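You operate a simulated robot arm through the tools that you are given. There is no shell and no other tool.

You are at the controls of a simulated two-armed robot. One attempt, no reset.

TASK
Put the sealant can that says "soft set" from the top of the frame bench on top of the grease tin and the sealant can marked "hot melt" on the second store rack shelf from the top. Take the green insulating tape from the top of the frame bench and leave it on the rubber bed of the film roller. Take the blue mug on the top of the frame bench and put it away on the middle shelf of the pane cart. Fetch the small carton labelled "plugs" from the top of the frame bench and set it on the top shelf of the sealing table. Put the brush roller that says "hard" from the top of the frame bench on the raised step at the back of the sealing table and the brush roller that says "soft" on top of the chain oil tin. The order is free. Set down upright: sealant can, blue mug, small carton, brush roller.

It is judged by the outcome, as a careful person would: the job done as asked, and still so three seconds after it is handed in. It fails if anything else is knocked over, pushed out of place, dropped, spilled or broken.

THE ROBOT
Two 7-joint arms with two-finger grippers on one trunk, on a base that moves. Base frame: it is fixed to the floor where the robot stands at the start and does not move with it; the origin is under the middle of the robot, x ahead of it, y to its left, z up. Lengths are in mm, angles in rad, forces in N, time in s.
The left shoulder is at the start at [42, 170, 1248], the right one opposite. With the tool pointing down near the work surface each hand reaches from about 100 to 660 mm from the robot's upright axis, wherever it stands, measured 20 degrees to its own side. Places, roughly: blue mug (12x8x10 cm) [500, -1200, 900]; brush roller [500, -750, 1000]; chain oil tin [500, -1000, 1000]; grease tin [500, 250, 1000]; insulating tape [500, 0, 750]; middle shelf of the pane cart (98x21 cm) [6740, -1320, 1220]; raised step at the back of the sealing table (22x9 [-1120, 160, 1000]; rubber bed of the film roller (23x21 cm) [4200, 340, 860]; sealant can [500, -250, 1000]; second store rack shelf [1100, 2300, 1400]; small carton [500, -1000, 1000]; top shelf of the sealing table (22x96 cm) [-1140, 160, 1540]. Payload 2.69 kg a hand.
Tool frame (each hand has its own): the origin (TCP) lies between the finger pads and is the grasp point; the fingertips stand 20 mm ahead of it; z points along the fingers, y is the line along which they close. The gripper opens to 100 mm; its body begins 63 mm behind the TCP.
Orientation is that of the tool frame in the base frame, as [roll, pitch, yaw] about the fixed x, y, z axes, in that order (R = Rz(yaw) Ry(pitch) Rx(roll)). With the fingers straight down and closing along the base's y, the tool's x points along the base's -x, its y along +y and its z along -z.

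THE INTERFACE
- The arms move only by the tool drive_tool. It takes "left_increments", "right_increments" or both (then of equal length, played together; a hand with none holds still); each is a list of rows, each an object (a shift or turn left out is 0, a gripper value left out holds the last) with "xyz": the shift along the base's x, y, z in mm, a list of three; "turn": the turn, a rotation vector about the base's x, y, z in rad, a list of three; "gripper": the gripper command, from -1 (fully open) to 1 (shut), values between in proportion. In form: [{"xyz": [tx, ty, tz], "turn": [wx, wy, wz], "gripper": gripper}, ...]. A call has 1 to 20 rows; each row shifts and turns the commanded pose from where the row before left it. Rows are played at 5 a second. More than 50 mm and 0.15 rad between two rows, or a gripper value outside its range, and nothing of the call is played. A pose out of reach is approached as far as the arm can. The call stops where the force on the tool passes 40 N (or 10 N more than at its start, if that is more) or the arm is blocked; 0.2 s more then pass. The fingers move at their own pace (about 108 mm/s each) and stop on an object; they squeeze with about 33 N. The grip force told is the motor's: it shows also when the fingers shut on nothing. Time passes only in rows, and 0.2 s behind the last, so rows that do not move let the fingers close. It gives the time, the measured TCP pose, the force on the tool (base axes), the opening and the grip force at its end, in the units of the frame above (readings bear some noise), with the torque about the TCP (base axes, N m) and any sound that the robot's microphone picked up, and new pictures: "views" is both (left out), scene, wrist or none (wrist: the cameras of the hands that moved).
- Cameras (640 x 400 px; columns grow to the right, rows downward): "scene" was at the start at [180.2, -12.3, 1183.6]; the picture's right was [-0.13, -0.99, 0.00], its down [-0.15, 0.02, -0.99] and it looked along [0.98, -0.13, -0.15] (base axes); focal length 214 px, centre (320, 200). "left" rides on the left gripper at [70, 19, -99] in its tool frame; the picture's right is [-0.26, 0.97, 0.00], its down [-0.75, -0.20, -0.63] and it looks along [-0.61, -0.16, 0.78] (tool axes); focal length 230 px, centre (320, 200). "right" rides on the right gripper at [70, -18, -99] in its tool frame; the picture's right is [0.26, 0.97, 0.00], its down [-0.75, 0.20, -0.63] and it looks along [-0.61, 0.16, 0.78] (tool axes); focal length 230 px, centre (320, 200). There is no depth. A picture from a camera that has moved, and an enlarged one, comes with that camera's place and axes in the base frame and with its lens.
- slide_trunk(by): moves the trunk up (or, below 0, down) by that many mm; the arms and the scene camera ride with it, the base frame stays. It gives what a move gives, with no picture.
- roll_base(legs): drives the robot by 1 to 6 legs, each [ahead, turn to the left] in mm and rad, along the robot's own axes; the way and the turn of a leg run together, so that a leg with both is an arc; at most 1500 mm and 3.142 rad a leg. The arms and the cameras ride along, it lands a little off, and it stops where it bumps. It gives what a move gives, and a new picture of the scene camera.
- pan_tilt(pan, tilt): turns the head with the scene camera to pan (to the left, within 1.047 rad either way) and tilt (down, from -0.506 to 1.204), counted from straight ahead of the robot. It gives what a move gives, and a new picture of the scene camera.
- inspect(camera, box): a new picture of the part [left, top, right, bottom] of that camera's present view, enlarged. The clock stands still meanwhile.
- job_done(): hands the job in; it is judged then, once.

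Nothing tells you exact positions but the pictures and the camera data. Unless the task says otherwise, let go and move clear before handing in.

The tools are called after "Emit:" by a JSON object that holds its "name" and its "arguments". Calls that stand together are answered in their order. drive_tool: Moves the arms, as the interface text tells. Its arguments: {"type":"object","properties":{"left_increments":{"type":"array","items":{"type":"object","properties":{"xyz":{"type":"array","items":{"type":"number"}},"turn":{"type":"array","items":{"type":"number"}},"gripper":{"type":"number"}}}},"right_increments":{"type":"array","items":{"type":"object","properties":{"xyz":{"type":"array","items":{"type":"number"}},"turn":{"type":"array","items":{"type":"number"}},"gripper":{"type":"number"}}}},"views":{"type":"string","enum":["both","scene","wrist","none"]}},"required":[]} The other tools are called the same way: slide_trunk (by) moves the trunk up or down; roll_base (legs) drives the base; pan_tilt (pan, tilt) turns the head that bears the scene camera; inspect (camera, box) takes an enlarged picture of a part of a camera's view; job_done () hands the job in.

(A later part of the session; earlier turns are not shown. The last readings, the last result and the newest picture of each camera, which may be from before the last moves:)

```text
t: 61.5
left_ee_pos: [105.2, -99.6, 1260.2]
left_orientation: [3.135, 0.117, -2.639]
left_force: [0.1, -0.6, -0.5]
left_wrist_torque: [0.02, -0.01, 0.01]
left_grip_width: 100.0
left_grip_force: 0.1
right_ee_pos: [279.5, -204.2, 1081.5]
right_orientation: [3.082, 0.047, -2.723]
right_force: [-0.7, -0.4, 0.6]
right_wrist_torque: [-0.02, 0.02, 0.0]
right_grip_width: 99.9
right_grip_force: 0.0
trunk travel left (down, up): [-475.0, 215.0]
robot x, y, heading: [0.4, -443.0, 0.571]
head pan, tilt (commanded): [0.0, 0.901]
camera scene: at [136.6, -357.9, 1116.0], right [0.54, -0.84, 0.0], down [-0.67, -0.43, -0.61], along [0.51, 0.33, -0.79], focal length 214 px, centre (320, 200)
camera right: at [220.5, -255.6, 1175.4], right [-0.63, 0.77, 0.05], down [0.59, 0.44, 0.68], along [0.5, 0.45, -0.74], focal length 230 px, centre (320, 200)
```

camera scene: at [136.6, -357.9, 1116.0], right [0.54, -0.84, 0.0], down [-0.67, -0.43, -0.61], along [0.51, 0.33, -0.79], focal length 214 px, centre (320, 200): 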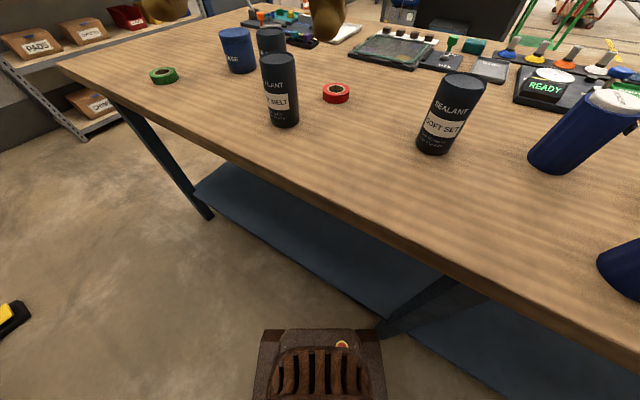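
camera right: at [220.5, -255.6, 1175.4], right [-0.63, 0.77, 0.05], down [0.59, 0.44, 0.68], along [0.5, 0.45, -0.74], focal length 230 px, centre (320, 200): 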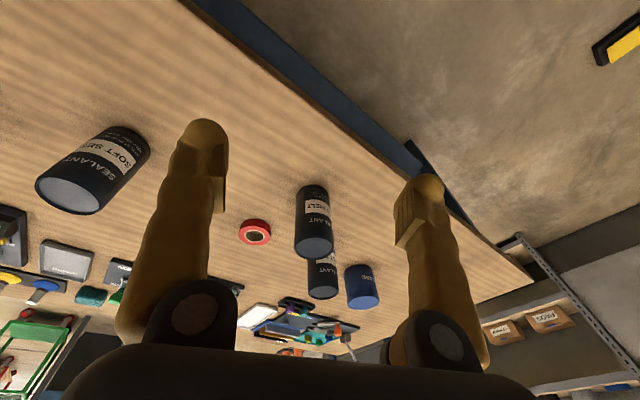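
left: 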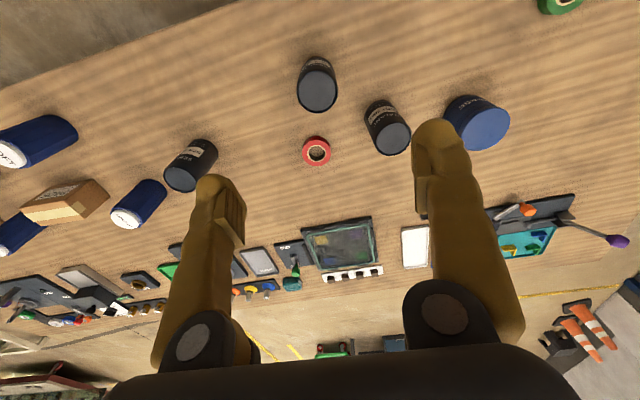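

That chain went wrong: my lift was refused for step size and the base turn then got blocked at heading 0.57, though nothing on the bench looks disturbed. I'll lift the right hand now and swing it to the robot's right, checking the result before driving again.

Emit:
{"name": "drive_tool", "arguments": {"right_increments": [{"xyz": [0, 0, 45]}, {"xyz": [0, 0, 45]}, {"xyz": [23, -36, 5]}, {"xyz": [23, -36, 5]}, {"xyz": [23, -36, 0]}, {"xyz": [23, -36, 0]}, {"xyz": [23, -36, 0]}, {"xyz": [23, -36, 0]}, {"xyz": [23, -36, 0]}, {"xyz": [0, 0, 0]}]}}

```text
t: 63.6
left_ee_pos: [103.2, -98.0, 1260.4]
left_orientation: [3.135, 0.118, -2.638]
left_force: [-0.8, -0.6, 0.4]
left_wrist_torque: [-0.03, 0.01, -0.03]
left_grip_width: 99.7
left_grip_force: 0.0
right_ee_pos: [437.0, -455.9, 1172.5]
right_orientation: [3.083, 0.021, -2.72]
right_force: [-0.7, 1.1, -0.7]
right_wrist_torque: [0.0, 0.0, 0.0]
right_grip_width: 100.1
right_grip_force: 0.0
trunk travel left (down, up): [-475.0, 215.0]
robot x, y, heading: [-3.5, -444.5, 0.578]
head pan, tilt (commanded): [0.0, 0.901]
camera scene: at [134.7, -356.8, 1116.1], right [0.54, -0.84, 0.0], down [-0.67, -0.43, -0.61], along [0.51, 0.33, -0.79], focal length 214 px, centre (320, 200)
camera right: at [380.5, -506.6, 1268.6], right [-0.63, 0.78, 0.05], down [0.61, 0.45, 0.66], along [0.49, 0.44, -0.75], focal length 230 px, centre (320, 200)
```

scene: 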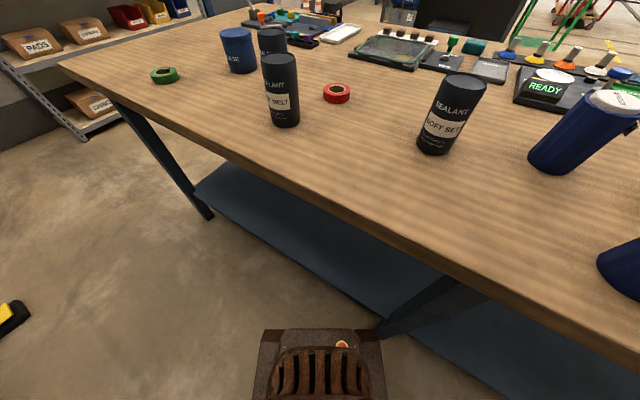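
right: 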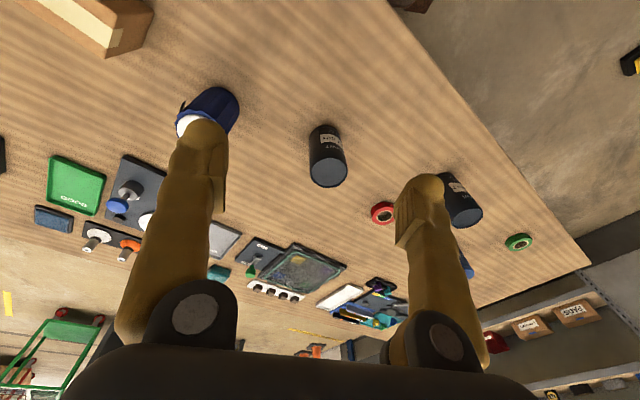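

Everything is still upright and the right hand is now clear at z≈1172. I'll try finishing the turn to face the bench.

Emit:
{"name": "roll_base", "arguments": {"legs": [[0, -0.575]]}}

```text
t: 64.6
left_ee_pos: [85.2, -123.6, 1268.8]
left_orientation: [3.125, 0.154, -2.681]
left_force: [1.0, -1.5, 0.4]
left_wrist_torque: [0.1, 0.03, 0.04]
left_grip_width: 100.0
left_grip_force: 0.1
right_ee_pos: [396.0, -498.7, 1149.8]
right_orientation: [3.092, -0.063, -2.757]
right_force: [-0.2, 0.2, 1.0]
right_wrist_torque: [0.09, -0.03, -0.01]
right_grip_width: 99.6
right_grip_force: 0.0
trunk travel left (down, up): [-475.0, 215.0]
robot x, y, heading: [-8.2, -439.9, 0.559]
head pan, tilt (commanded): [0.0, 0.901]
stopped in leg 1: the robot was blocked; the commanded pose is now the measured one
camera scene: at [136.6, -357.8, 1116.3], right [0.53, -0.85, 0.0], down [-0.68, -0.42, -0.61], along [0.52, 0.32, -0.79], focal length 214 px, centre (320, 200)
```

scene: 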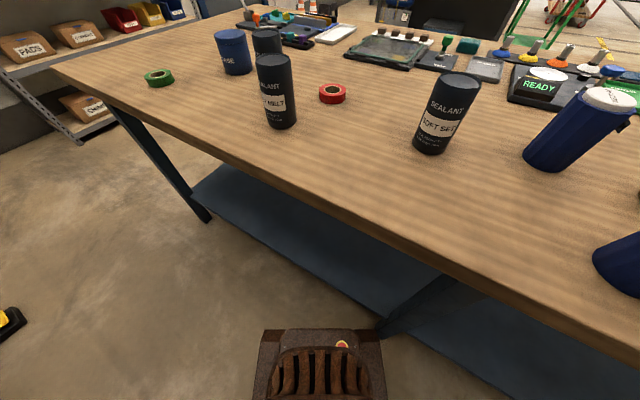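

The base corner is evidently hitting a bench leg near y≈-450. I'll back off first, turn to face the bench and come forward again.

Emit:
{"name": "roll_base", "arguments": {"legs": [[-110, 0], [0, -0.56], [95, 0]]}}

```text
t: 66.8
left_ee_pos: [38.6, -227.9, 1274.0]
left_orientation: [3.118, 0.186, -2.943]
left_force: [0.9, -1.5, 1.7]
left_wrist_torque: [0.19, -0.05, 0.01]
left_grip_width: 99.9
left_grip_force: 0.1
right_ee_pos: [239.1, -670.0, 1147.0]
right_orientation: [3.105, -0.08, -3.019]
right_force: [0.5, -2.0, -0.2]
right_wrist_torque: [0.15, -0.07, 0.0]
right_grip_width: 100.1
right_grip_force: 0.0
trunk travel left (down, up): [-475.0, 215.0]
robot x, y, heading: [-91.6, -495.2, 0.301]
head pan, tilt (commanded): [0.0, 0.901]
stopped in leg 2: the robot was blocked; the commanded pose is now the measured one
camera scene: at [59.1, -454.1, 1116.6], right [0.3, -0.96, -0.01], down [-0.76, -0.23, -0.61], along [0.58, 0.18, -0.79], focal length 214 px, centre (320, 200)
```

scene: 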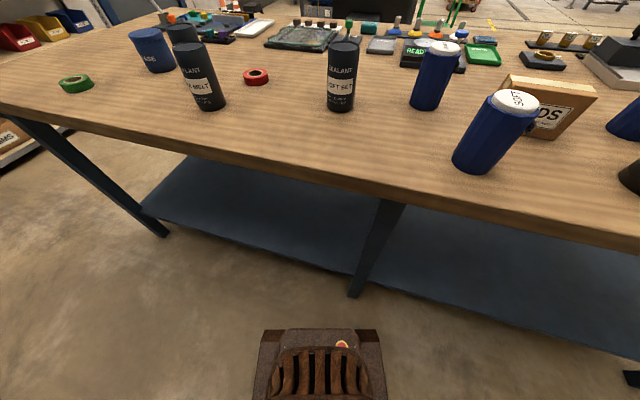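

The turn blocked again, so something else is touching. I'll look down both sides with the head before moving anything further.

Emit:
{"name": "pan_tilt", "arguments": {"pan": -1.0, "tilt": 0.9}}

Emit:
{"name": "pan_tilt", "arguments": {"pan": 1.0, "tilt": 0.9}}

Emit:
{"name": "drive_tool", "arguments": {"right_increments": [{"xyz": [0, 0, 0]}], "left_increments": [{"xyz": [0, 0, 0]}], "views": "wrist"}}

```text
t: 68.0
left_ee_pos: [41.7, -218.5, 1271.4]
left_orientation: [3.126, 0.178, -2.942]
left_force: [-0.5, -0.3, 0.0]
left_wrist_torque: [0.0, 0.05, 0.02]
left_grip_width: 99.7
left_grip_force: 0.0
right_ee_pos: [242.1, -662.0, 1148.7]
right_orientation: [3.107, -0.079, -3.019]
right_force: [0.6, 0.8, -1.2]
right_wrist_torque: [0.02, 0.05, -0.01]
right_grip_width: 100.0
right_grip_force: 0.1
trunk travel left (down, up): [-475.0, 215.0]
robot x, y, heading: [-93.3, -492.9, 0.301]
head pan, tilt (commanded): [-1.0, 0.901]
camera scene: at [46.9, -518.2, 1116.6], right [-0.64, -0.77, 0.01], down [-0.61, 0.5, -0.61], along [0.46, -0.4, -0.79], focal length 214 px, centre (320, 200)
```

scene: 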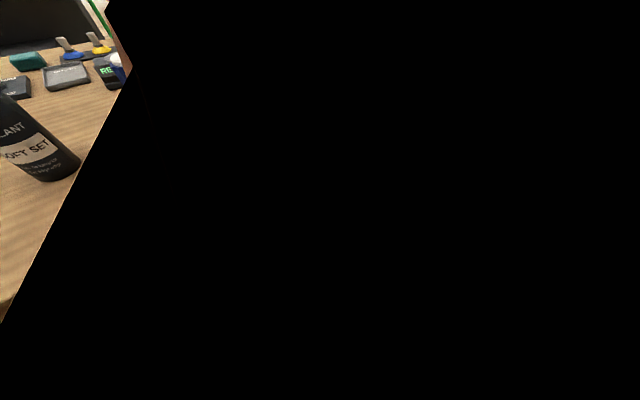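

```text
t: 70.0
left_ee_pos: [40.8, -217.6, 1272.3]
left_orientation: [3.125, 0.18, -2.94]
left_force: [0.6, -0.4, 0.2]
left_wrist_torque: [-0.02, 0.03, -0.02]
left_grip_width: 100.1
left_grip_force: 0.0
right_ee_pos: [242.2, -660.7, 1148.3]
right_orientation: [3.109, -0.079, -3.019]
right_force: [0.3, 0.5, -0.1]
right_wrist_torque: [-0.01, 0.04, 0.0]
right_grip_width: 100.2
right_grip_force: 0.0
trunk travel left (down, up): [-475.0, 215.0]
robot x, y, heading: [-99.3, -495.3, 0.298]
head pan, tilt (commanded): [1.0, 0.901]
camera scene: at [8.7, -396.8, 1116.7], right [0.96, -0.27, -0.01], down [-0.22, -0.76, -0.61], along [0.15, 0.59, -0.79], focal length 214 px, centre (320, 200)
```

scene: 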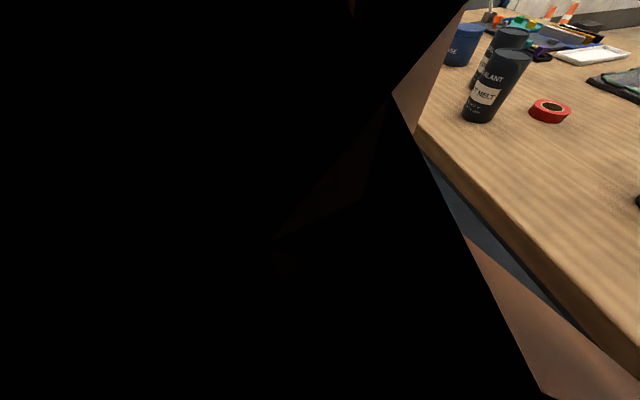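

```text
t: 70.3
left_ee_pos: [40.6, -218.3, 1271.7]
left_orientation: [3.125, 0.179, -2.942]
left_force: [-0.3, 0.7, 0.0]
left_wrist_torque: [0.02, 0.02, 0.01]
left_grip_width: 99.9
left_grip_force: 0.1
right_ee_pos: [241.3, -661.6, 1149.4]
right_orientation: [3.108, -0.077, -3.019]
right_force: [0.4, 1.2, -0.6]
right_wrist_torque: [-0.03, 0.0, 0.01]
right_grip_width: 100.2
right_grip_force: 0.1
trunk travel left (down, up): [-475.0, 215.0]
robot x, y, heading: [-94.7, -496.1, 0.301]
head pan, tilt (commanded): [1.0, 0.901]
camera right: at [181.9, -689.5, 1251.5], right [-0.37, 0.93, 0.05], down [0.77, 0.28, 0.58], along [0.52, 0.25, -0.82], focal length 230 px, centre (320, 200)
camera left: at [-46.6, -220.1, 1357.3], right [0.05, 1.0, 0.06], down [0.66, -0.08, 0.75], along [0.75, 0.0, -0.66], focal length 230 px, centre (320, 200)
```

right: 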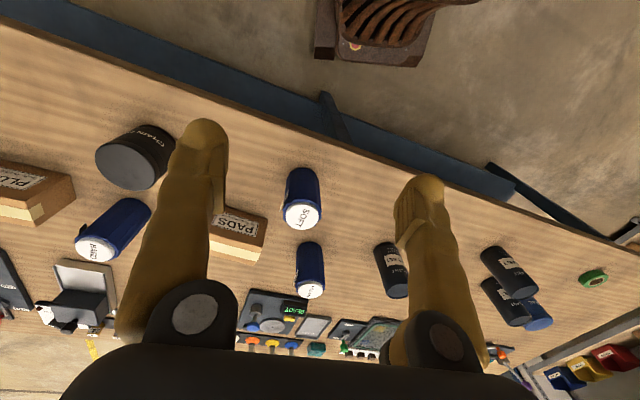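
left: 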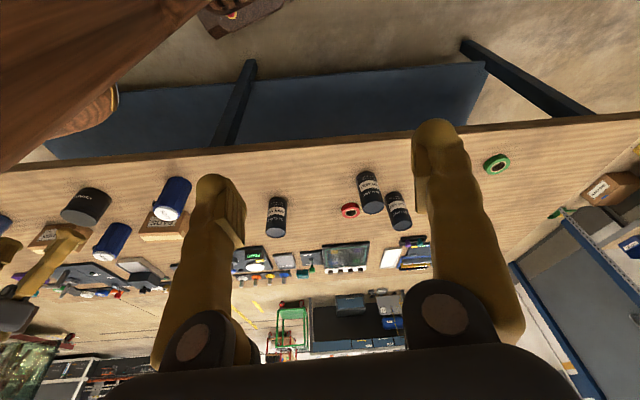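

Nothing on the bench is touching; the hands have drifted in close to the trunk, which may be what blocks. I'll push both hands forward to a clear posture and straighten them.

Emit:
{"name": "drive_tool", "arguments": {"left_increments": [{"xyz": [38, 6, -6], "turn": [-0.01, 0.034, 0]}, {"xyz": [38, 6, -6], "turn": [-0.01, 0.034, 0]}, {"xyz": [38, 6, -6], "turn": [-0.01, 0.034, 0]}, {"xyz": [38, 6, -6], "turn": [-0.01, 0.034, 0]}, {"xyz": [38, 6, -6], "turn": [-0.01, 0.034, 0]}, {"xyz": [0, 0, 0]}], "right_increments": [{"xyz": [19, 12, 10], "turn": [-0.005, -0.016, 0]}, {"xyz": [19, 12, 10], "turn": [-0.005, -0.016, 0]}, {"xyz": [19, 12, 10], "turn": [-0.005, -0.016, 0]}, {"xyz": [19, 12, 10], "turn": [-0.005, -0.016, 0]}, {"xyz": [19, 12, 10], "turn": [-0.005, -0.016, 0]}, {"xyz": [0, 0, 0]}], "views": "none"}}

Emit:
{"name": "pan_tilt", "arguments": {"pan": 0.0, "tilt": 0.8}}

```text
t: 71.8
left_ee_pos: [229.9, -190.2, 1243.1]
left_orientation: [-3.141, 0.005, -2.94]
left_force: [-0.6, 0.4, 0.6]
left_wrist_torque: [-0.02, 0.0, 0.01]
left_grip_width: 100.1
left_grip_force: 0.0
right_ee_pos: [342.2, -601.2, 1217.6]
right_orientation: [3.131, 0.074, -3.017]
right_force: [0.4, 0.2, -0.6]
right_wrist_torque: [0.0, -0.05, 0.01]
right_grip_width: 100.0
right_grip_force: 0.1
trunk travel left (down, up): [-475.0, 215.0]
robot x, y, heading: [-99.0, -492.0, 0.3]
head pan, tilt (commanded): [1.0, 0.901]
```

```text
t: 73.0
left_ee_pos: [230.3, -190.1, 1242.6]
left_orientation: [3.141, 0.003, -2.94]
left_force: [0.1, -0.4, 1.1]
left_wrist_torque: [-0.03, -0.03, -0.03]
left_grip_width: 100.1
left_grip_force: 0.1
right_ee_pos: [343.4, -600.0, 1216.1]
right_orientation: [3.133, 0.072, -3.018]
right_force: [0.5, -0.5, -0.7]
right_wrist_torque: [-0.02, 0.02, 0.04]
right_grip_width: 100.1
right_grip_force: 0.1
trunk travel left (down, up): [-475.0, 215.0]
robot x, y, heading: [-87.7, -491.6, 0.305]
head pan, tilt (commanded): [0.0, 0.799]
camera scene: at [65.8, -445.5, 1123.9], right [0.3, -0.95, 0.0], down [-0.7, -0.22, -0.68], along [0.65, 0.2, -0.73], focal length 214 px, centre (320, 200)
```

scene: 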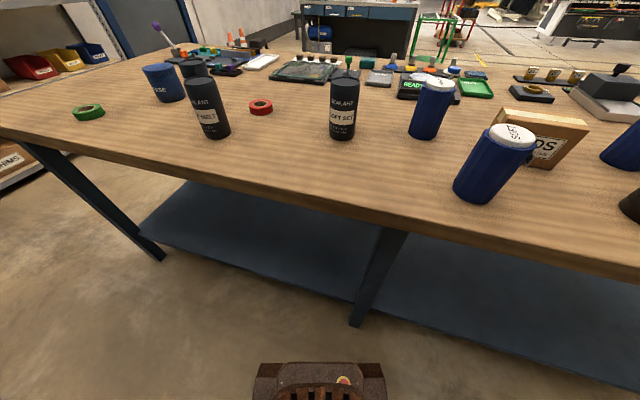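

Both hands are forward now. I retry the turn to face the bench.

Emit:
{"name": "roll_base", "arguments": {"legs": [[0, -0.3]]}}

```text
t: 74.4
left_ee_pos: [305.2, -299.7, 1243.0]
left_orientation: [3.139, 0.002, 3.041]
left_force: [-0.3, -0.4, -0.4]
left_wrist_torque: [0.01, -0.03, 0.07]
left_grip_width: 100.1
left_grip_force: 0.1
right_ee_pos: [293.0, -724.2, 1216.9]
right_orientation: [3.131, 0.072, 2.962]
right_force: [-0.3, -0.3, 0.4]
right_wrist_torque: [0.02, 0.01, 0.01]
right_grip_width: 99.9
right_grip_force: 0.0
trunk travel left (down, up): [-475.0, 215.0]
robot x, y, heading: [-93.0, -498.2, -0.002]
head pan, tilt (commanded): [0.0, 0.799]
camera scene: at [73.4, -495.0, 1123.9], right [0.0, -1.0, 0.0], down [-0.73, 0.0, -0.68], along [0.68, 0.0, -0.73], focal length 214 px, centre (320, 200)
```

scene: 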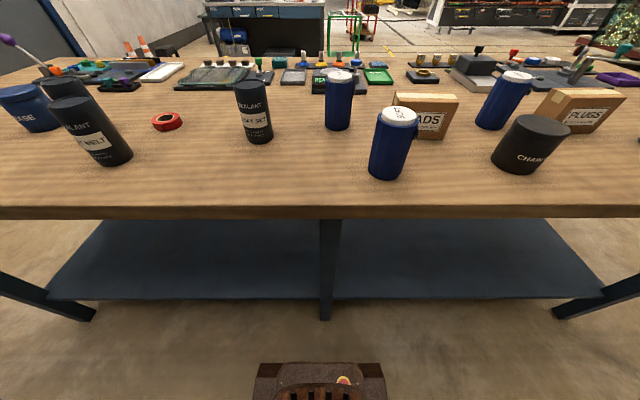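

The turn completed, so keeping the hands forward matters. I move ahead 100 mm to the bench.

Emit:
{"name": "roll_base", "arguments": {"legs": [[105, 0]]}}

Emit:
{"name": "drive_tool", "arguments": {"right_increments": [{"xyz": [0, 0, 0]}, {"xyz": [0, 0, 0]}]}}

```text
t: 75.6
left_ee_pos: [362.9, -300.3, 1257.5]
left_orientation: [3.137, 0.043, 3.038]
left_force: [1.8, -1.2, 1.2]
left_wrist_torque: [0.0, 0.16, -0.03]
left_grip_width: 100.0
left_grip_force: 0.0
right_ee_pos: [348.4, -724.4, 1234.0]
right_orientation: [3.121, 0.117, 2.964]
right_force: [2.1, 1.4, 3.3]
right_wrist_torque: [-0.03, 0.2, -0.02]
right_grip_width: 100.1
right_grip_force: 0.0
trunk travel left (down, up): [-475.0, 215.0]
robot x, y, heading: [13.2, -494.6, 0.001]
head pan, tilt (commanded): [0.0, 0.799]
camera scene: at [139.4, -495.1, 1129.2], right [0.0, -1.0, 0.0], down [-0.7, 0.0, -0.71], along [0.71, 0.0, -0.7], focal length 214 px, centre (320, 200)
```

scene: 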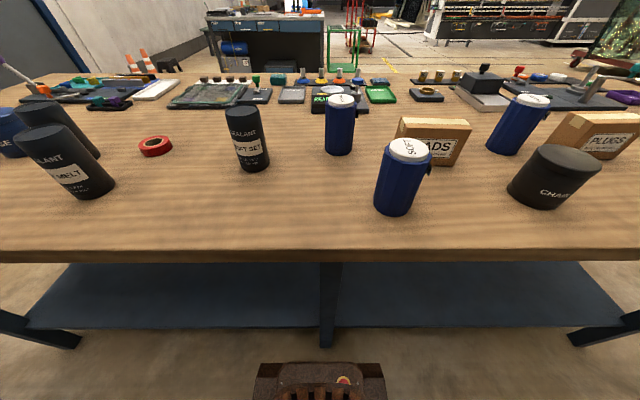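

```text
t: 76.2
left_ee_pos: [401.4, -299.7, 1245.4]
left_orientation: [-3.141, 0.012, 3.039]
left_force: [-1.9, 0.0, -0.4]
left_wrist_torque: [-0.03, -0.11, 0.02]
left_grip_width: 99.9
left_grip_force: 0.1
right_ee_pos: [386.7, -724.6, 1210.0]
right_orientation: [3.135, 0.052, 2.965]
right_force: [-0.3, 0.0, -1.4]
right_wrist_torque: [-0.01, -0.03, 0.03]
right_grip_width: 100.3
right_grip_force: 0.0
trunk travel left (down, up): [-475.0, 215.0]
robot x, y, heading: [13.1, -494.8, 0.003]
head pan, tilt (commanded): [0.0, 0.799]
camera scene: at [185.9, -494.7, 1122.8], right [0.0, -1.0, 0.0], down [-0.73, 0.0, -0.68], along [0.68, 0.0, -0.73], focal length 214 px, centre (320, 200)
camera right: at [309.2, -729.9, 1304.5], right [-0.08, 1.0, -0.01], down [0.74, 0.07, 0.67], along [0.67, 0.05, -0.74], focal length 230 px, centre (320, 200)
```

scene: 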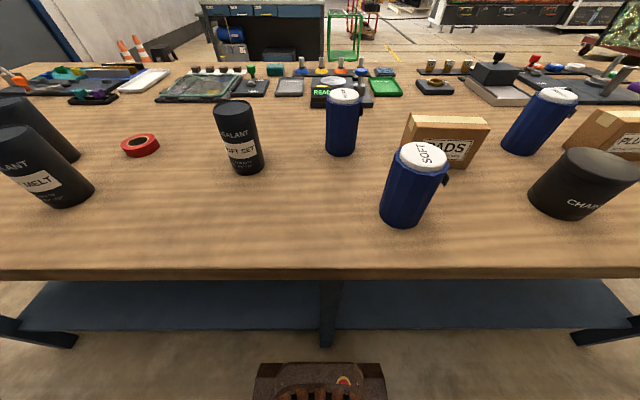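
right: 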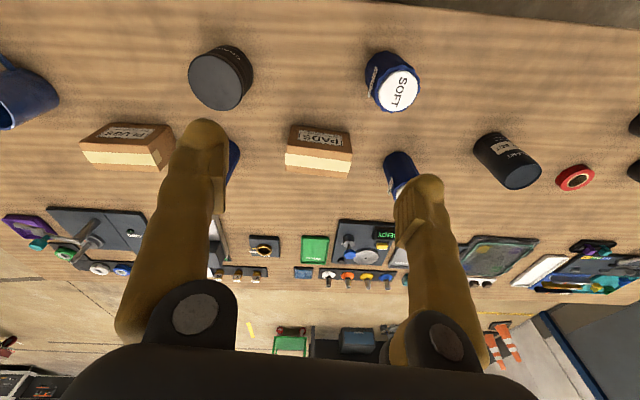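

After settling, both views put the SOFT roller at about [399,-618] and the tin at [417,-872]. I move over the roller with the closing line rotated about 40° to avoid its paper tag.

Emit:
{"name": "drive_tool", "arguments": {"right_increments": [{"xyz": [2.4, 21.2, -28], "turn": [0, 0.0104, -0.14]}, {"xyz": [2.4, 21.2, -28], "turn": [0, 0.0104, -0.14]}, {"xyz": [2.4, 21.2, -28], "turn": [0, 0.0104, -0.14]}, {"xyz": [2.4, 21.2, -28], "turn": [0, 0.0104, -0.14]}, {"xyz": [2.4, 21.2, -28], "turn": [0, 0.0104, -0.14]}, {"xyz": [0, 0, 0]}]}}

```text
t: 77.6
left_ee_pos: [394.4, -300.3, 1249.1]
left_orientation: [3.138, 0.021, 3.039]
left_force: [1.1, 0.3, 0.2]
left_wrist_torque: [0.05, 0.05, 0.0]
left_grip_width: 99.8
left_grip_force: 0.0
right_ee_pos: [393.2, -619.2, 1084.5]
right_orientation: [-3.128, 0.049, 2.264]
right_force: [0.5, 0.2, 0.0]
right_wrist_torque: [0.03, 0.03, 0.02]
right_grip_width: 99.9
right_grip_force: 0.0
trunk travel left (down, up): [-475.0, 215.0]
robot x, y, heading: [10.8, -491.8, 0.002]
head pan, tilt (commanded): [0.0, 0.799]
camera scene: at [183.9, -495.4, 1123.1], right [0.0, -1.0, 0.0], down [-0.73, 0.0, -0.68], along [0.68, 0.0, -0.73], focal length 214 px, centre (320, 200)
camera right: at [331.5, -571.6, 1178.9], right [0.58, 0.81, -0.03], down [0.62, -0.42, 0.66], along [0.53, -0.4, -0.75], focal length 230 px, centre (320, 200)
```

scene: 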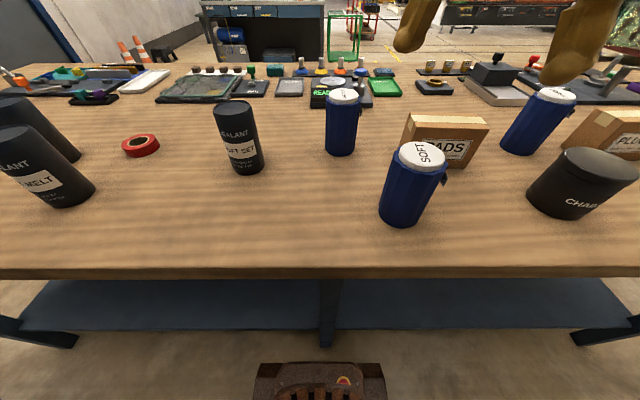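
right: 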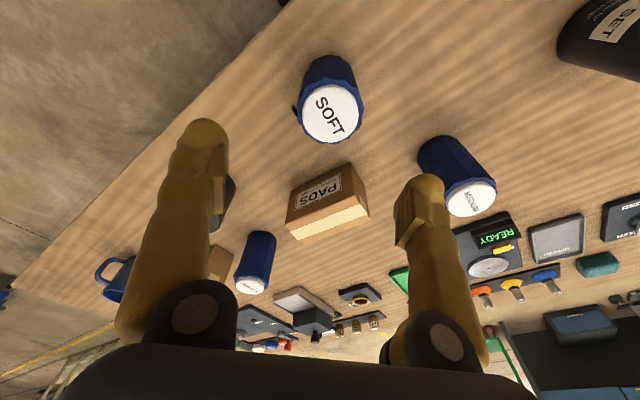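

The roller is nearly centred under the hand, at about [398,-615]. I fix the small tilt and lower to just above its top.

Emit:
{"name": "drive_tool", "arguments": {"right_increments": [{"xyz": [2, 1.5, -28], "turn": [0.0155, 0.007, 0]}, {"xyz": [2, 1.5, -28], "turn": [0.0155, 0.007, 0]}, {"xyz": [1, 1, -28], "turn": [0.0155, 0.007, 0]}, {"xyz": [0, 0, 0]}, {"xyz": [0, 0, 0]}]}}

```text
t: 78.8
left_ee_pos: [385.7, -299.6, 1251.7]
left_orientation: [3.138, 0.026, 3.039]
left_force: [-0.8, 0.2, 0.2]
left_wrist_torque: [0.01, -0.01, -0.01]
left_grip_width: 99.9
left_grip_force: 0.0
right_ee_pos: [391.3, -616.4, 1002.0]
right_orientation: [3.138, 0.005, 2.265]
right_force: [0.3, -0.2, -0.2]
right_wrist_torque: [0.0, 0.02, 0.02]
right_grip_width: 99.9
right_grip_force: 0.1
trunk travel left (down, up): [-475.0, 215.0]
robot x, y, heading: [9.6, -495.6, -0.0]
head pan, tilt (commanded): [0.0, 0.799]
camera scene: at [178.7, -495.0, 1123.9], right [0.0, -1.0, 0.0], down [-0.73, 0.0, -0.68], along [0.68, 0.0, -0.73], focal length 214 px, centre (320, 200)
camera right: at [331.2, -572.5, 1100.2], right [0.58, 0.82, 0.0], down [0.63, -0.45, 0.63], along [0.52, -0.37, -0.77], focal length 230 px, centre (320, 200)
```

scene: 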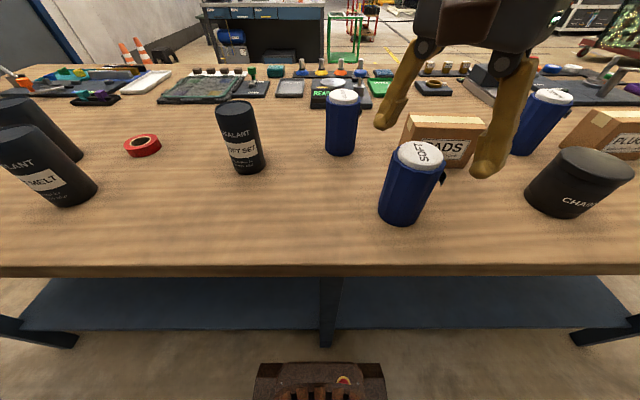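
right: 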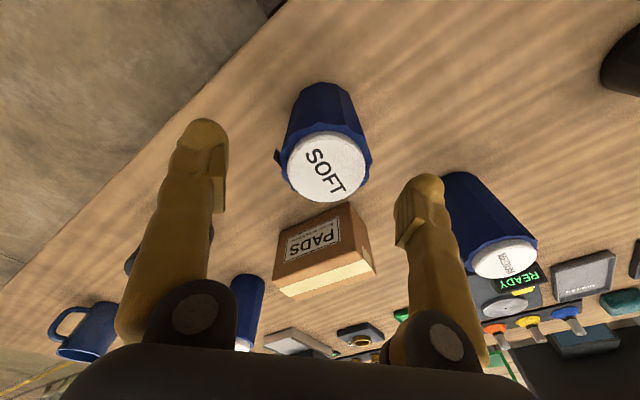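

The roller's centre is [398,-615.5]; I shift 6.5 mm forward and descend to grasp height z≈930.

Emit:
{"name": "drive_tool", "arguments": {"right_increments": [{"xyz": [6.5, 1, -5]}, {"xyz": [0, 0, -24]}, {"xyz": [0, 0, -24]}, {"xyz": [0, 0, -20]}, {"xyz": [0, 0, 0]}]}}

```text
t: 80.0
left_ee_pos: [387.2, -299.8, 1251.7]
left_orientation: [3.138, 0.026, 3.038]
left_force: [0.0, -0.6, -0.5]
left_wrist_torque: [0.0, -0.01, 0.01]
left_grip_width: 100.0
left_grip_force: 0.0
right_ee_pos: [397.6, -614.7, 930.1]
right_orientation: [3.138, 0.005, 2.266]
right_force: [-0.5, -0.7, 0.2]
right_wrist_torque: [0.03, -0.02, 0.01]
right_grip_width: 99.7
right_grip_force: 0.0
trunk travel left (down, up): [-475.0, 215.0]
robot x, y, heading: [9.5, -491.5, 0.006]
head pan, tilt (commanded): [0.0, 0.799]
camera scene: at [178.5, -494.9, 1124.0], right [0.0, -1.0, 0.0], down [-0.73, 0.0, -0.68], along [0.68, 0.0, -0.73], focal length 214 px, centre (320, 200)
camera right: at [336.6, -571.4, 1028.5], right [0.58, 0.82, 0.0], down [0.63, -0.45, 0.63], along [0.52, -0.36, -0.77], focal length 230 px, centre (320, 200)
```

scene: 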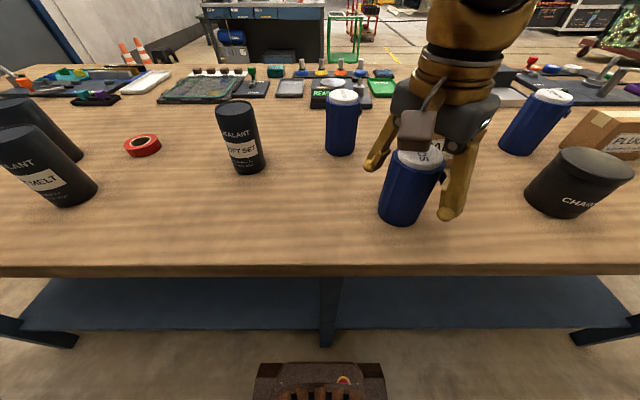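
right: 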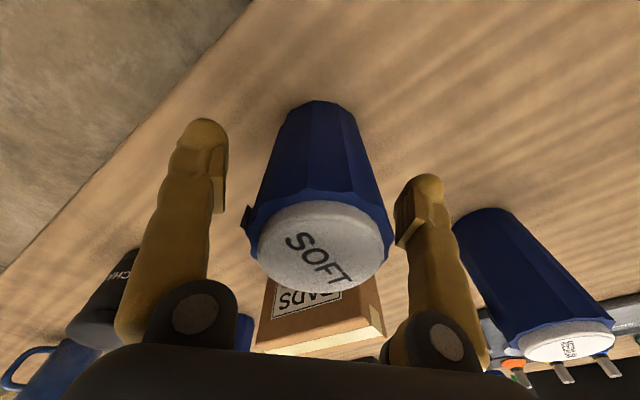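

The roller sits between the fingers. Closing the gripper.

Emit:
{"name": "drive_tool", "arguments": {"right_increments": [{"gripper": 1}, {"gripper": 1}, {"gripper": 1}, {"gripper": 1}], "views": "none"}}

```text
t: 81.0
left_ee_pos: [387.1, -298.1, 1250.8]
left_orientation: [3.139, 0.027, 3.037]
left_force: [0.4, 0.2, 0.6]
left_wrist_torque: [0.0, 0.0, 0.0]
left_grip_width: 100.0
left_grip_force: 0.1
right_ee_pos: [397.0, -615.5, 931.3]
right_orientation: [3.139, 0.006, 2.266]
right_force: [-0.5, -0.6, 0.4]
right_wrist_torque: [-0.03, 0.02, -0.01]
right_grip_width: 63.7
right_grip_force: 33.1
trunk travel left (down, up): [-475.0, 215.0]
robot x, y, heading: [9.2, -495.4, 0.0]
head pan, tilt (commanded): [0.0, 0.799]
```

Gripped at 63.7 mm width. I lift it and carry it over to above the chain oil tin.

Emit:
{"name": "drive_tool", "arguments": {"right_increments": [{"xyz": [0, 0, 30]}, {"xyz": [0, 0, 45]}, {"xyz": [0, 0, 45]}, {"xyz": [0, -40, 0]}, {"xyz": [3, -45, 0]}, {"xyz": [4, -45, 0]}, {"xyz": [4, -45, 0]}, {"xyz": [4, -45, 0]}, {"xyz": [4, -37, 0]}, {"xyz": [0, 0, 0]}, {"xyz": [0, 0, 0]}]}}

```text
t: 83.4
left_ee_pos: [385.8, -299.6, 1250.7]
left_orientation: [3.138, 0.025, 3.04]
left_force: [-1.0, 0.4, 0.3]
left_wrist_torque: [0.0, 0.01, 0.01]
left_grip_width: 100.1
left_grip_force: 0.1
right_ee_pos: [417.4, -874.1, 1050.8]
right_orientation: [3.137, 0.004, 2.267]
right_force: [0.7, 0.0, -1.7]
right_wrist_torque: [0.01, -0.01, -0.01]
right_grip_width: 63.6
right_grip_force: 32.5
trunk travel left (down, up): [-475.0, 215.0]
robot x, y, heading: [12.9, -495.4, -0.001]
head pan, tilt (commanded): [0.0, 0.799]
camera scene: at [178.9, -495.4, 1123.9], right [0.0, -1.0, 0.0], down [-0.73, 0.0, -0.68], along [0.68, 0.0, -0.73], focal length 214 px, centre (320, 200)
camera right: at [356.7, -830.3, 1148.3], right [0.58, 0.82, 0.0], down [0.63, -0.45, 0.63], along [0.52, -0.36, -0.77], focal length 230 px, centre (320, 200)
```

scene: 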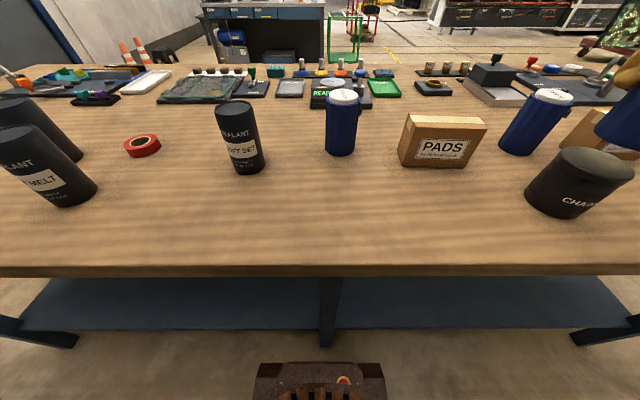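
right: 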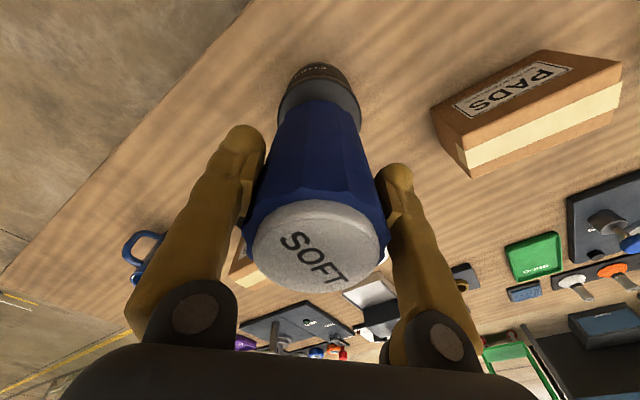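

The roller is held above the tin. I'll point the head at the tin to verify the alignment.

Emit:
{"name": "pan_tilt", "arguments": {"pan": -0.75, "tilt": 0.45}}

Emit:
{"name": "inspect", "arguments": {"camera": "right", "box": [240, 40, 400, 140]}}

```text
t: 84.5
left_ee_pos: [387.2, -299.8, 1251.0]
left_orientation: [3.138, 0.026, 3.04]
left_force: [0.5, 0.2, 0.3]
left_wrist_torque: [0.02, -0.03, -0.04]
left_grip_width: 100.1
left_grip_force: 0.0
right_ee_pos: [416.8, -872.1, 1050.6]
right_orientation: [3.136, 0.003, 2.264]
right_force: [1.1, 0.6, -2.8]
right_wrist_torque: [-0.01, 0.01, -0.03]
right_grip_width: 63.5
right_grip_force: 33.1
trunk travel left (down, up): [-475.0, 215.0]
robot x, y, heading: [11.0, -494.3, -0.001]
head pan, tilt (commanded): [-0.75, 0.45]
camera scene: at [165.9, -557.6, 1154.5], right [-0.68, -0.73, 0.01], down [-0.33, 0.3, -0.89], along [0.65, -0.61, -0.45], focal length 214 px, centre (320, 200)
```

scene: 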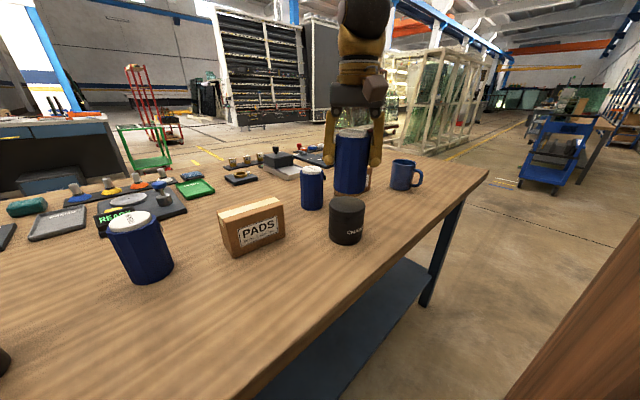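

```text
4.00 times, centred on (320, 90) of right
camera zoom: at [356.6, -829.6, 1148.6], right [0.58, 0.82, 0.0], down [0.63, -0.45, 0.63], along [0.52, -0.36, -0.77], focal length 920 px, centre (320, 640)
```

zoom: 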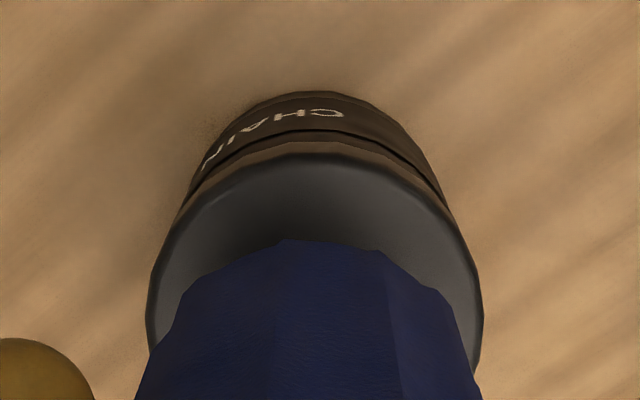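

Alignment is within a few mm (tin centre ≈[421,-874]). I shift 4 mm and lower step by step until contact.

Emit:
{"name": "drive_tool", "arguments": {"right_increments": [{"xyz": [4, -1, -10]}, {"xyz": [0, 0, -10]}, {"xyz": [0, 0, -5]}, {"xyz": [0, 0, 0]}], "views": "scene"}}

Emit:
{"name": "inspect", "arguments": {"camera": "scene", "box": [280, 120, 440, 260]}}

```text
t: 85.5
left_ee_pos: [386.6, -300.2, 1252.0]
left_orientation: [3.138, 0.027, 3.038]
left_force: [-0.2, -0.2, -0.4]
left_wrist_torque: [0.01, -0.01, 0.01]
left_grip_width: 100.0
left_grip_force: 0.1
right_ee_pos: [419.9, -873.0, 1024.4]
right_orientation: [3.135, 0.005, 2.265]
right_force: [-0.6, 0.3, -1.9]
right_wrist_torque: [0.0, 0.0, 0.03]
right_grip_width: 63.6
right_grip_force: 32.7
trunk travel left (down, up): [-475.0, 215.0]
robot x, y, heading: [11.4, -492.9, -0.002]
head pan, tilt (commanded): [-0.75, 0.45]
camera scene: at [165.8, -557.7, 1154.6], right [-0.68, -0.73, 0.01], down [-0.33, 0.3, -0.89], along [0.65, -0.61, -0.45], focal length 214 px, centre (320, 200)
```

scene: 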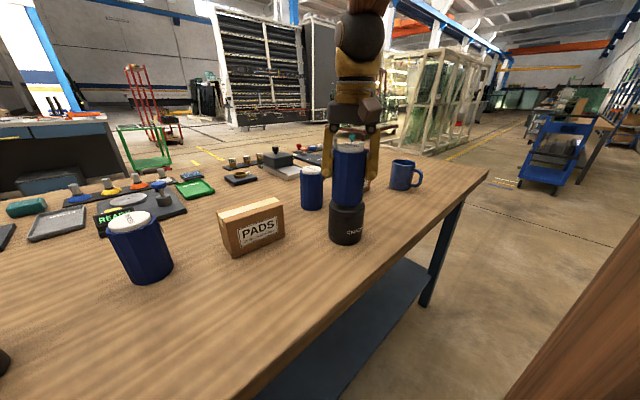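

```text
2.86 times, centred on (360, 190) of scene
camera zoom: at [165.8, -557.7, 1154.6], right [-0.68, -0.73, 0.01], down [-0.33, 0.3, -0.89], along [0.65, -0.61, -0.45], focal length 613 px, centre (206, 229)
```

zoom: 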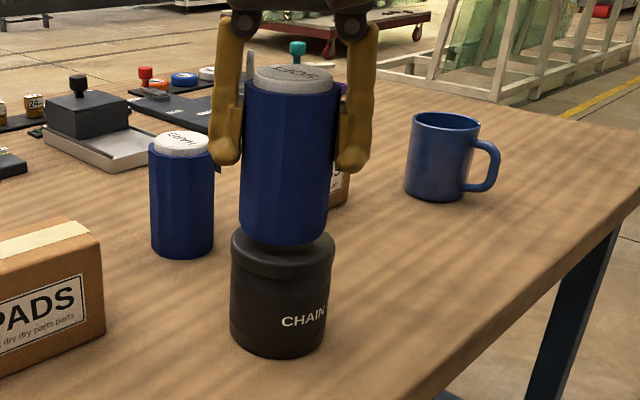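

Roller is slightly toward the camera-right of the tin; I nudge +2,+2 mm and lower in small steps, watching for contact.

Emit:
{"name": "drive_tool", "arguments": {"right_increments": [{"xyz": [2, 2, -4]}, {"xyz": [0, 0, -3]}, {"xyz": [0, 0, 0]}], "views": "none"}}

Emit:
{"name": "drive_tool", "arguments": {"right_increments": [{"xyz": [0, 0, -3]}, {"xyz": [0, 0, 0]}], "views": "none"}}

Emit:
{"name": "inspect", "arguments": {"camera": "scene", "box": [280, 120, 440, 260]}}

```text
t: 86.3
left_ee_pos: [386.3, -299.6, 1251.1]
left_orientation: [3.139, 0.027, 3.039]
left_force: [-1.0, -0.3, -0.2]
left_wrist_torque: [-0.01, 0.01, 0.01]
left_grip_width: 100.1
left_grip_force: 0.0
right_ee_pos: [422.0, -871.6, 1016.7]
right_orientation: [3.138, 0.006, 2.267]
right_force: [0.4, -1.1, -1.6]
right_wrist_torque: [-0.01, -0.02, 0.02]
right_grip_width: 63.6
right_grip_force: 32.6
trunk travel left (down, up): [-475.0, 215.0]
robot x, y, heading: [11.7, -493.6, 0.003]
head pan, tilt (commanded): [-0.75, 0.45]
```

```text
t: 86.9
left_ee_pos: [385.1, -299.0, 1250.6]
left_orientation: [3.139, 0.026, 3.041]
left_force: [-0.1, -0.3, -0.1]
left_wrist_torque: [-0.01, 0.01, 0.0]
left_grip_width: 99.8
left_grip_force: 0.1
right_ee_pos: [422.2, -870.1, 1013.6]
right_orientation: [3.137, 0.005, 2.266]
right_force: [-1.6, -1.7, 8.0]
right_wrist_torque: [-0.29, 0.27, -0.01]
right_grip_width: 63.6
right_grip_force: 33.1
trunk travel left (down, up): [-475.0, 215.0]
robot x, y, heading: [15.2, -493.4, 0.001]
head pan, tilt (commanded): [-0.75, 0.45]
```

```text
2.86 times, centred on (360, 190) of scene
camera zoom: at [165.2, -557.4, 1154.8], right [-0.68, -0.73, 0.01], down [-0.33, 0.3, -0.89], along [0.65, -0.61, -0.45], focal length 613 px, centre (206, 229)
```

zoom: 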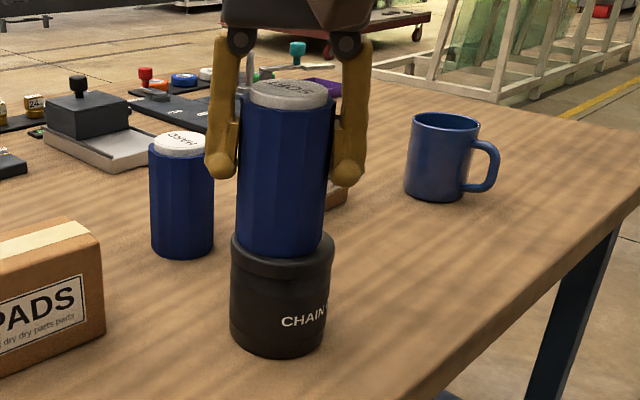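

Contact at TCP z≈1014 with 8 N and the roller looks centred on the tin. I ease down 1 mm, open gently and lift away.

Emit:
{"name": "drive_tool", "arguments": {"right_increments": [{"xyz": [0, 0, -1]}, {"xyz": [0, 0, 0], "gripper": 0.0}, {"gripper": -0.4}, {"gripper": -0.7}, {"gripper": -0.9}, {"gripper": -0.9}], "views": "none"}}

Emit:
{"name": "inspect", "arguments": {"camera": "scene", "box": [280, 120, 440, 260]}}

```text
t: 88.3
left_ee_pos: [385.1, -299.1, 1250.6]
left_orientation: [3.139, 0.027, 3.039]
left_force: [-0.1, 0.3, -0.4]
left_wrist_torque: [-0.01, 0.03, 0.02]
left_grip_width: 100.2
left_grip_force: 0.0
right_ee_pos: [421.5, -871.1, 1014.1]
right_orientation: [3.137, 0.004, 2.266]
right_force: [-0.8, 0.3, -0.8]
right_wrist_torque: [0.04, 0.02, -0.01]
right_grip_width: 95.2
right_grip_force: 0.1
trunk travel left (down, up): [-475.0, 215.0]
robot x, y, heading: [8.6, -492.7, -0.0]
head pan, tilt (commanded): [-0.75, 0.45]
```

```text
2.86 times, centred on (360, 190) of scene
camera zoom: at [165.8, -557.6, 1154.6], right [-0.68, -0.73, 0.01], down [-0.33, 0.3, -0.89], along [0.65, -0.61, -0.45], focal length 613 px, centre (206, 229)
```

zoom: 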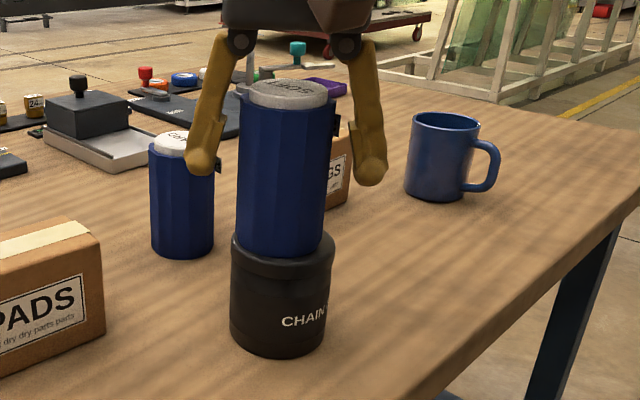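

The SOFT roller stands upright on the chain oil tin. I raise the right hand straight up clear of it, then look at the sealant cans.

Emit:
{"name": "drive_tool", "arguments": {"right_increments": [{"xyz": [0, 0, 40]}, {"xyz": [0, 0, 45]}, {"xyz": [0, 0, 45]}, {"xyz": [-10, 20, 40]}, {"xyz": [-20, 30, 30]}, {"xyz": [0, 0, 0]}], "views": "none"}}

Emit:
{"name": "pan_tilt", "arguments": {"pan": 0.0, "tilt": 0.7}}

Emit:
{"name": "drive_tool", "arguments": {"left_increments": [{"xyz": [0, 0, 0]}], "views": "wrist"}}

```text
t: 89.7
left_ee_pos: [387.9, -300.0, 1251.3]
left_orientation: [3.14, 0.024, 3.038]
left_force: [-0.1, -0.1, 0.0]
left_wrist_torque: [0.0, 0.03, -0.01]
left_grip_width: 100.3
left_grip_force: 0.1
right_ee_pos: [394.5, -820.4, 1212.7]
right_orientation: [3.14, 0.003, 2.265]
right_force: [0.0, -0.4, 0.9]
right_wrist_torque: [0.03, 0.0, 0.0]
right_grip_width: 95.1
right_grip_force: 0.1
trunk travel left (down, up): [-475.0, 215.0]
robot x, y, heading: [12.6, -494.6, 0.004]
head pan, tilt (commanded): [-0.75, 0.45]
```

```text
t: 90.8
left_ee_pos: [387.0, -300.7, 1252.6]
left_orientation: [3.138, 0.024, 3.04]
left_force: [-0.4, 0.0, -0.3]
left_wrist_torque: [-0.01, 0.0, -0.02]
left_grip_width: 100.3
left_grip_force: 0.0
right_ee_pos: [393.7, -821.3, 1214.3]
right_orientation: [3.137, 0.003, 2.266]
right_force: [-0.9, 0.7, 0.9]
right_wrist_torque: [-0.01, 0.01, 0.02]
right_grip_width: 95.1
right_grip_force: 0.1
trunk travel left (down, up): [-475.0, 215.0]
robot x, y, heading: [12.4, -497.8, 0.004]
head pan, tilt (commanded): [0.0, 0.7]
camera scene: at [183.0, -494.9, 1132.1], right [0.0, -1.0, 0.0], down [-0.66, 0.0, -0.75], along [0.75, 0.0, -0.66], focal length 214 px, centre (320, 200)
```

scene: 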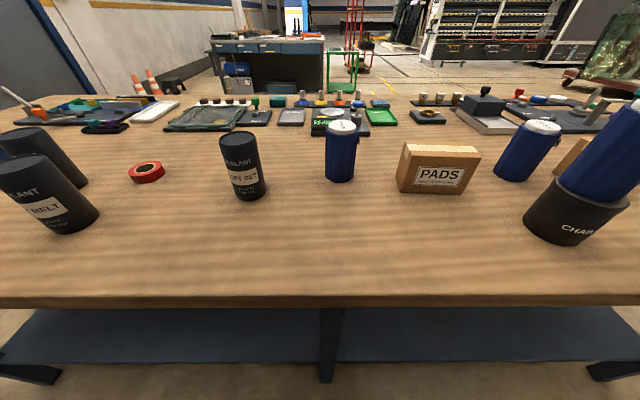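

```text
t: 91.2
left_ee_pos: [386.7, -299.6, 1252.5]
left_orientation: [3.139, 0.026, 3.038]
left_force: [-0.3, 0.8, -0.2]
left_wrist_torque: [0.02, -0.03, 0.03]
left_grip_width: 100.1
left_grip_force: 0.1
right_ee_pos: [393.9, -820.2, 1214.1]
right_orientation: [3.136, 0.004, 2.267]
right_force: [-0.3, 0.3, -0.6]
right_wrist_torque: [0.0, 0.0, 0.04]
right_grip_width: 94.9
right_grip_force: 0.1
trunk travel left (down, up): [-475.0, 215.0]
robot x, y, heading: [10.3, -493.2, -0.0]
head pan, tilt (commanded): [0.0, 0.7]
camera left: at [316.6, -274.9, 1348.4], right [0.36, 0.93, 0.01], down [0.71, -0.28, 0.65], along [0.61, -0.22, -0.76], focal length 230 px, centre (320, 200)
```

left: 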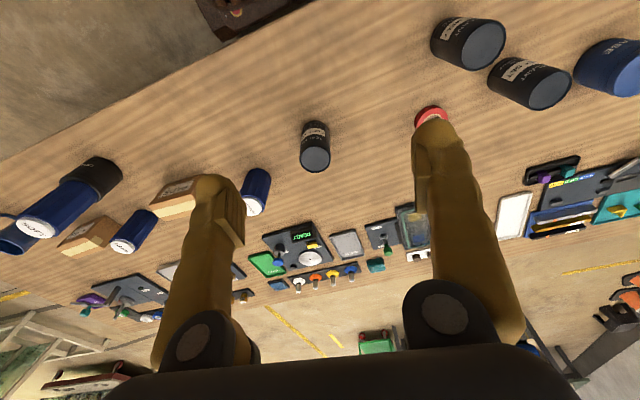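

The soft-set can triangulates to about [526,-357], top z≈968. I bring the left hand above it.

Emit:
{"name": "drive_tool", "arguments": {"left_increments": [{"xyz": [27.8, -11.4, -30], "turn": [0, 0.005, 0.02]}, {"xyz": [27.8, -11.4, -30], "turn": [0, 0.005, 0.02]}, {"xyz": [27.8, -11.4, -30], "turn": [0, 0.005, 0.02]}, {"xyz": [27.8, -11.4, -30], "turn": [0, 0.005, 0.02]}, {"xyz": [27.8, -11.4, -30], "turn": [0, 0.005, 0.02]}, {"xyz": [0, 0, -40]}, {"xyz": [0, 0, 0]}]}}

```text
t: 92.8
left_ee_pos: [525.2, -357.3, 1060.8]
left_orientation: [3.141, -0.001, 3.14]
left_force: [0.3, 0.2, 0.0]
left_wrist_torque: [-0.02, -0.01, -0.03]
left_grip_width: 100.1
left_grip_force: 0.1
right_ee_pos: [393.4, -821.4, 1215.4]
right_orientation: [3.136, 0.003, 2.265]
right_force: [0.6, -0.5, 0.2]
right_wrist_torque: [0.05, 0.01, -0.06]
right_grip_width: 94.8
right_grip_force: 0.1
trunk travel left (down, up): [-475.0, 215.0]
robot x, y, heading: [11.5, -490.9, 0.003]
head pan, tilt (commanded): [0.0, 0.7]
camera scene: at [183.2, -495.4, 1132.1], right [0.0, -1.0, 0.0], down [-0.66, 0.0, -0.75], along [0.75, 0.0, -0.66], focal length 214 px, centre (320, 200)
camera left: at [456.7, -339.3, 1160.8], right [0.26, 0.97, 0.0], down [0.75, -0.2, 0.63], along [0.61, -0.16, -0.78], focal length 230 px, centre (320, 200)
```

scene: 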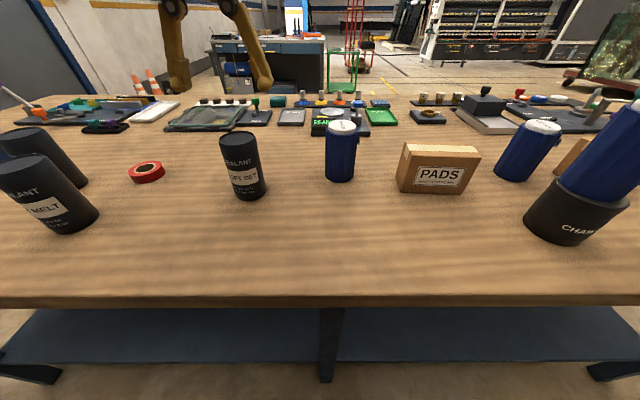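
left: 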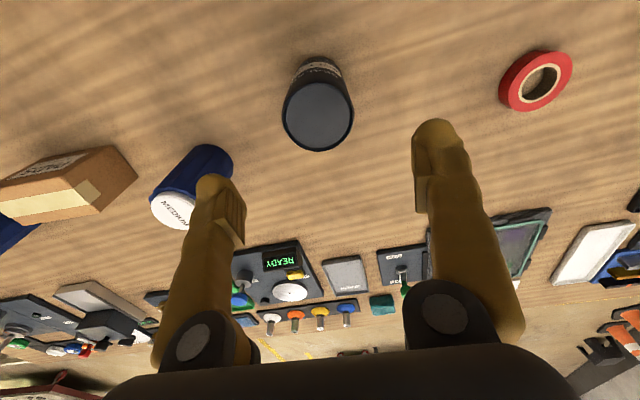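

The can is directly under the left hand. I descend to grasp height and close.

Emit:
{"name": "drive_tool", "arguments": {"left_increments": [{"xyz": [-2.5, -1, -33]}, {"xyz": [0, 0, -33]}, {"xyz": [0, 0, -33]}, {"xyz": [0, 0, -33]}, {"xyz": [0, 0, 0]}, {"gripper": 1}, {"gripper": 1}, {"gripper": 1}, {"gripper": 1}]}}

```text
t: 94.8
left_ee_pos: [522.6, -357.3, 928.6]
left_orientation: [-3.14, -0.001, 3.137]
left_force: [0.3, 0.0, 0.1]
left_wrist_torque: [-0.03, 0.02, -0.02]
left_grip_width: 59.3
left_grip_force: 33.1
right_ee_pos: [393.7, -821.1, 1214.8]
right_orientation: [3.137, 0.003, 2.266]
right_force: [0.8, -0.4, 1.1]
right_wrist_torque: [0.0, -0.01, -0.01]
right_grip_width: 95.0
right_grip_force: 0.1
trunk travel left (down, up): [-475.0, 215.0]
robot x, y, heading: [11.7, -493.6, -0.003]
head pan, tilt (commanded): [0.0, 0.7]
camera scene: at [183.4, -494.9, 1132.0], right [0.0, -1.0, 0.0], down [-0.66, 0.0, -0.75], along [0.75, 0.0, -0.66], focal length 214 px, centre (320, 200)
camera left: at [453.9, -340.4, 1027.4], right [0.26, 0.97, 0.0], down [0.75, -0.2, 0.63], along [0.61, -0.16, -0.78], focal length 230 px, centre (320, 200)
```

scene: 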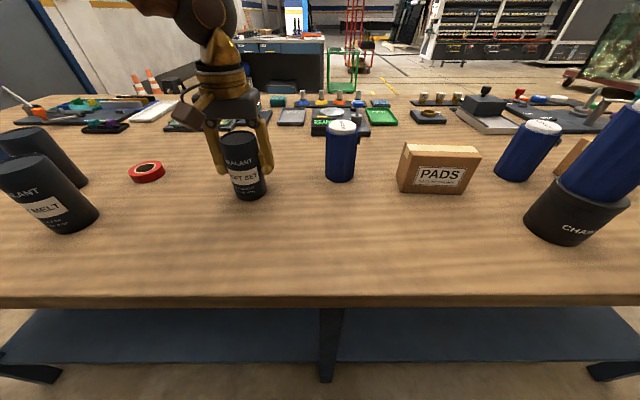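
left: 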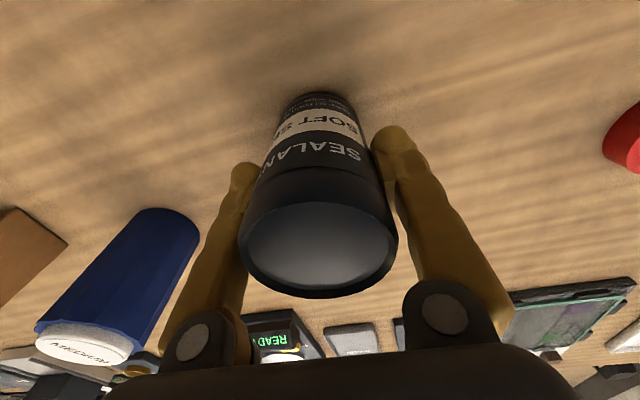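

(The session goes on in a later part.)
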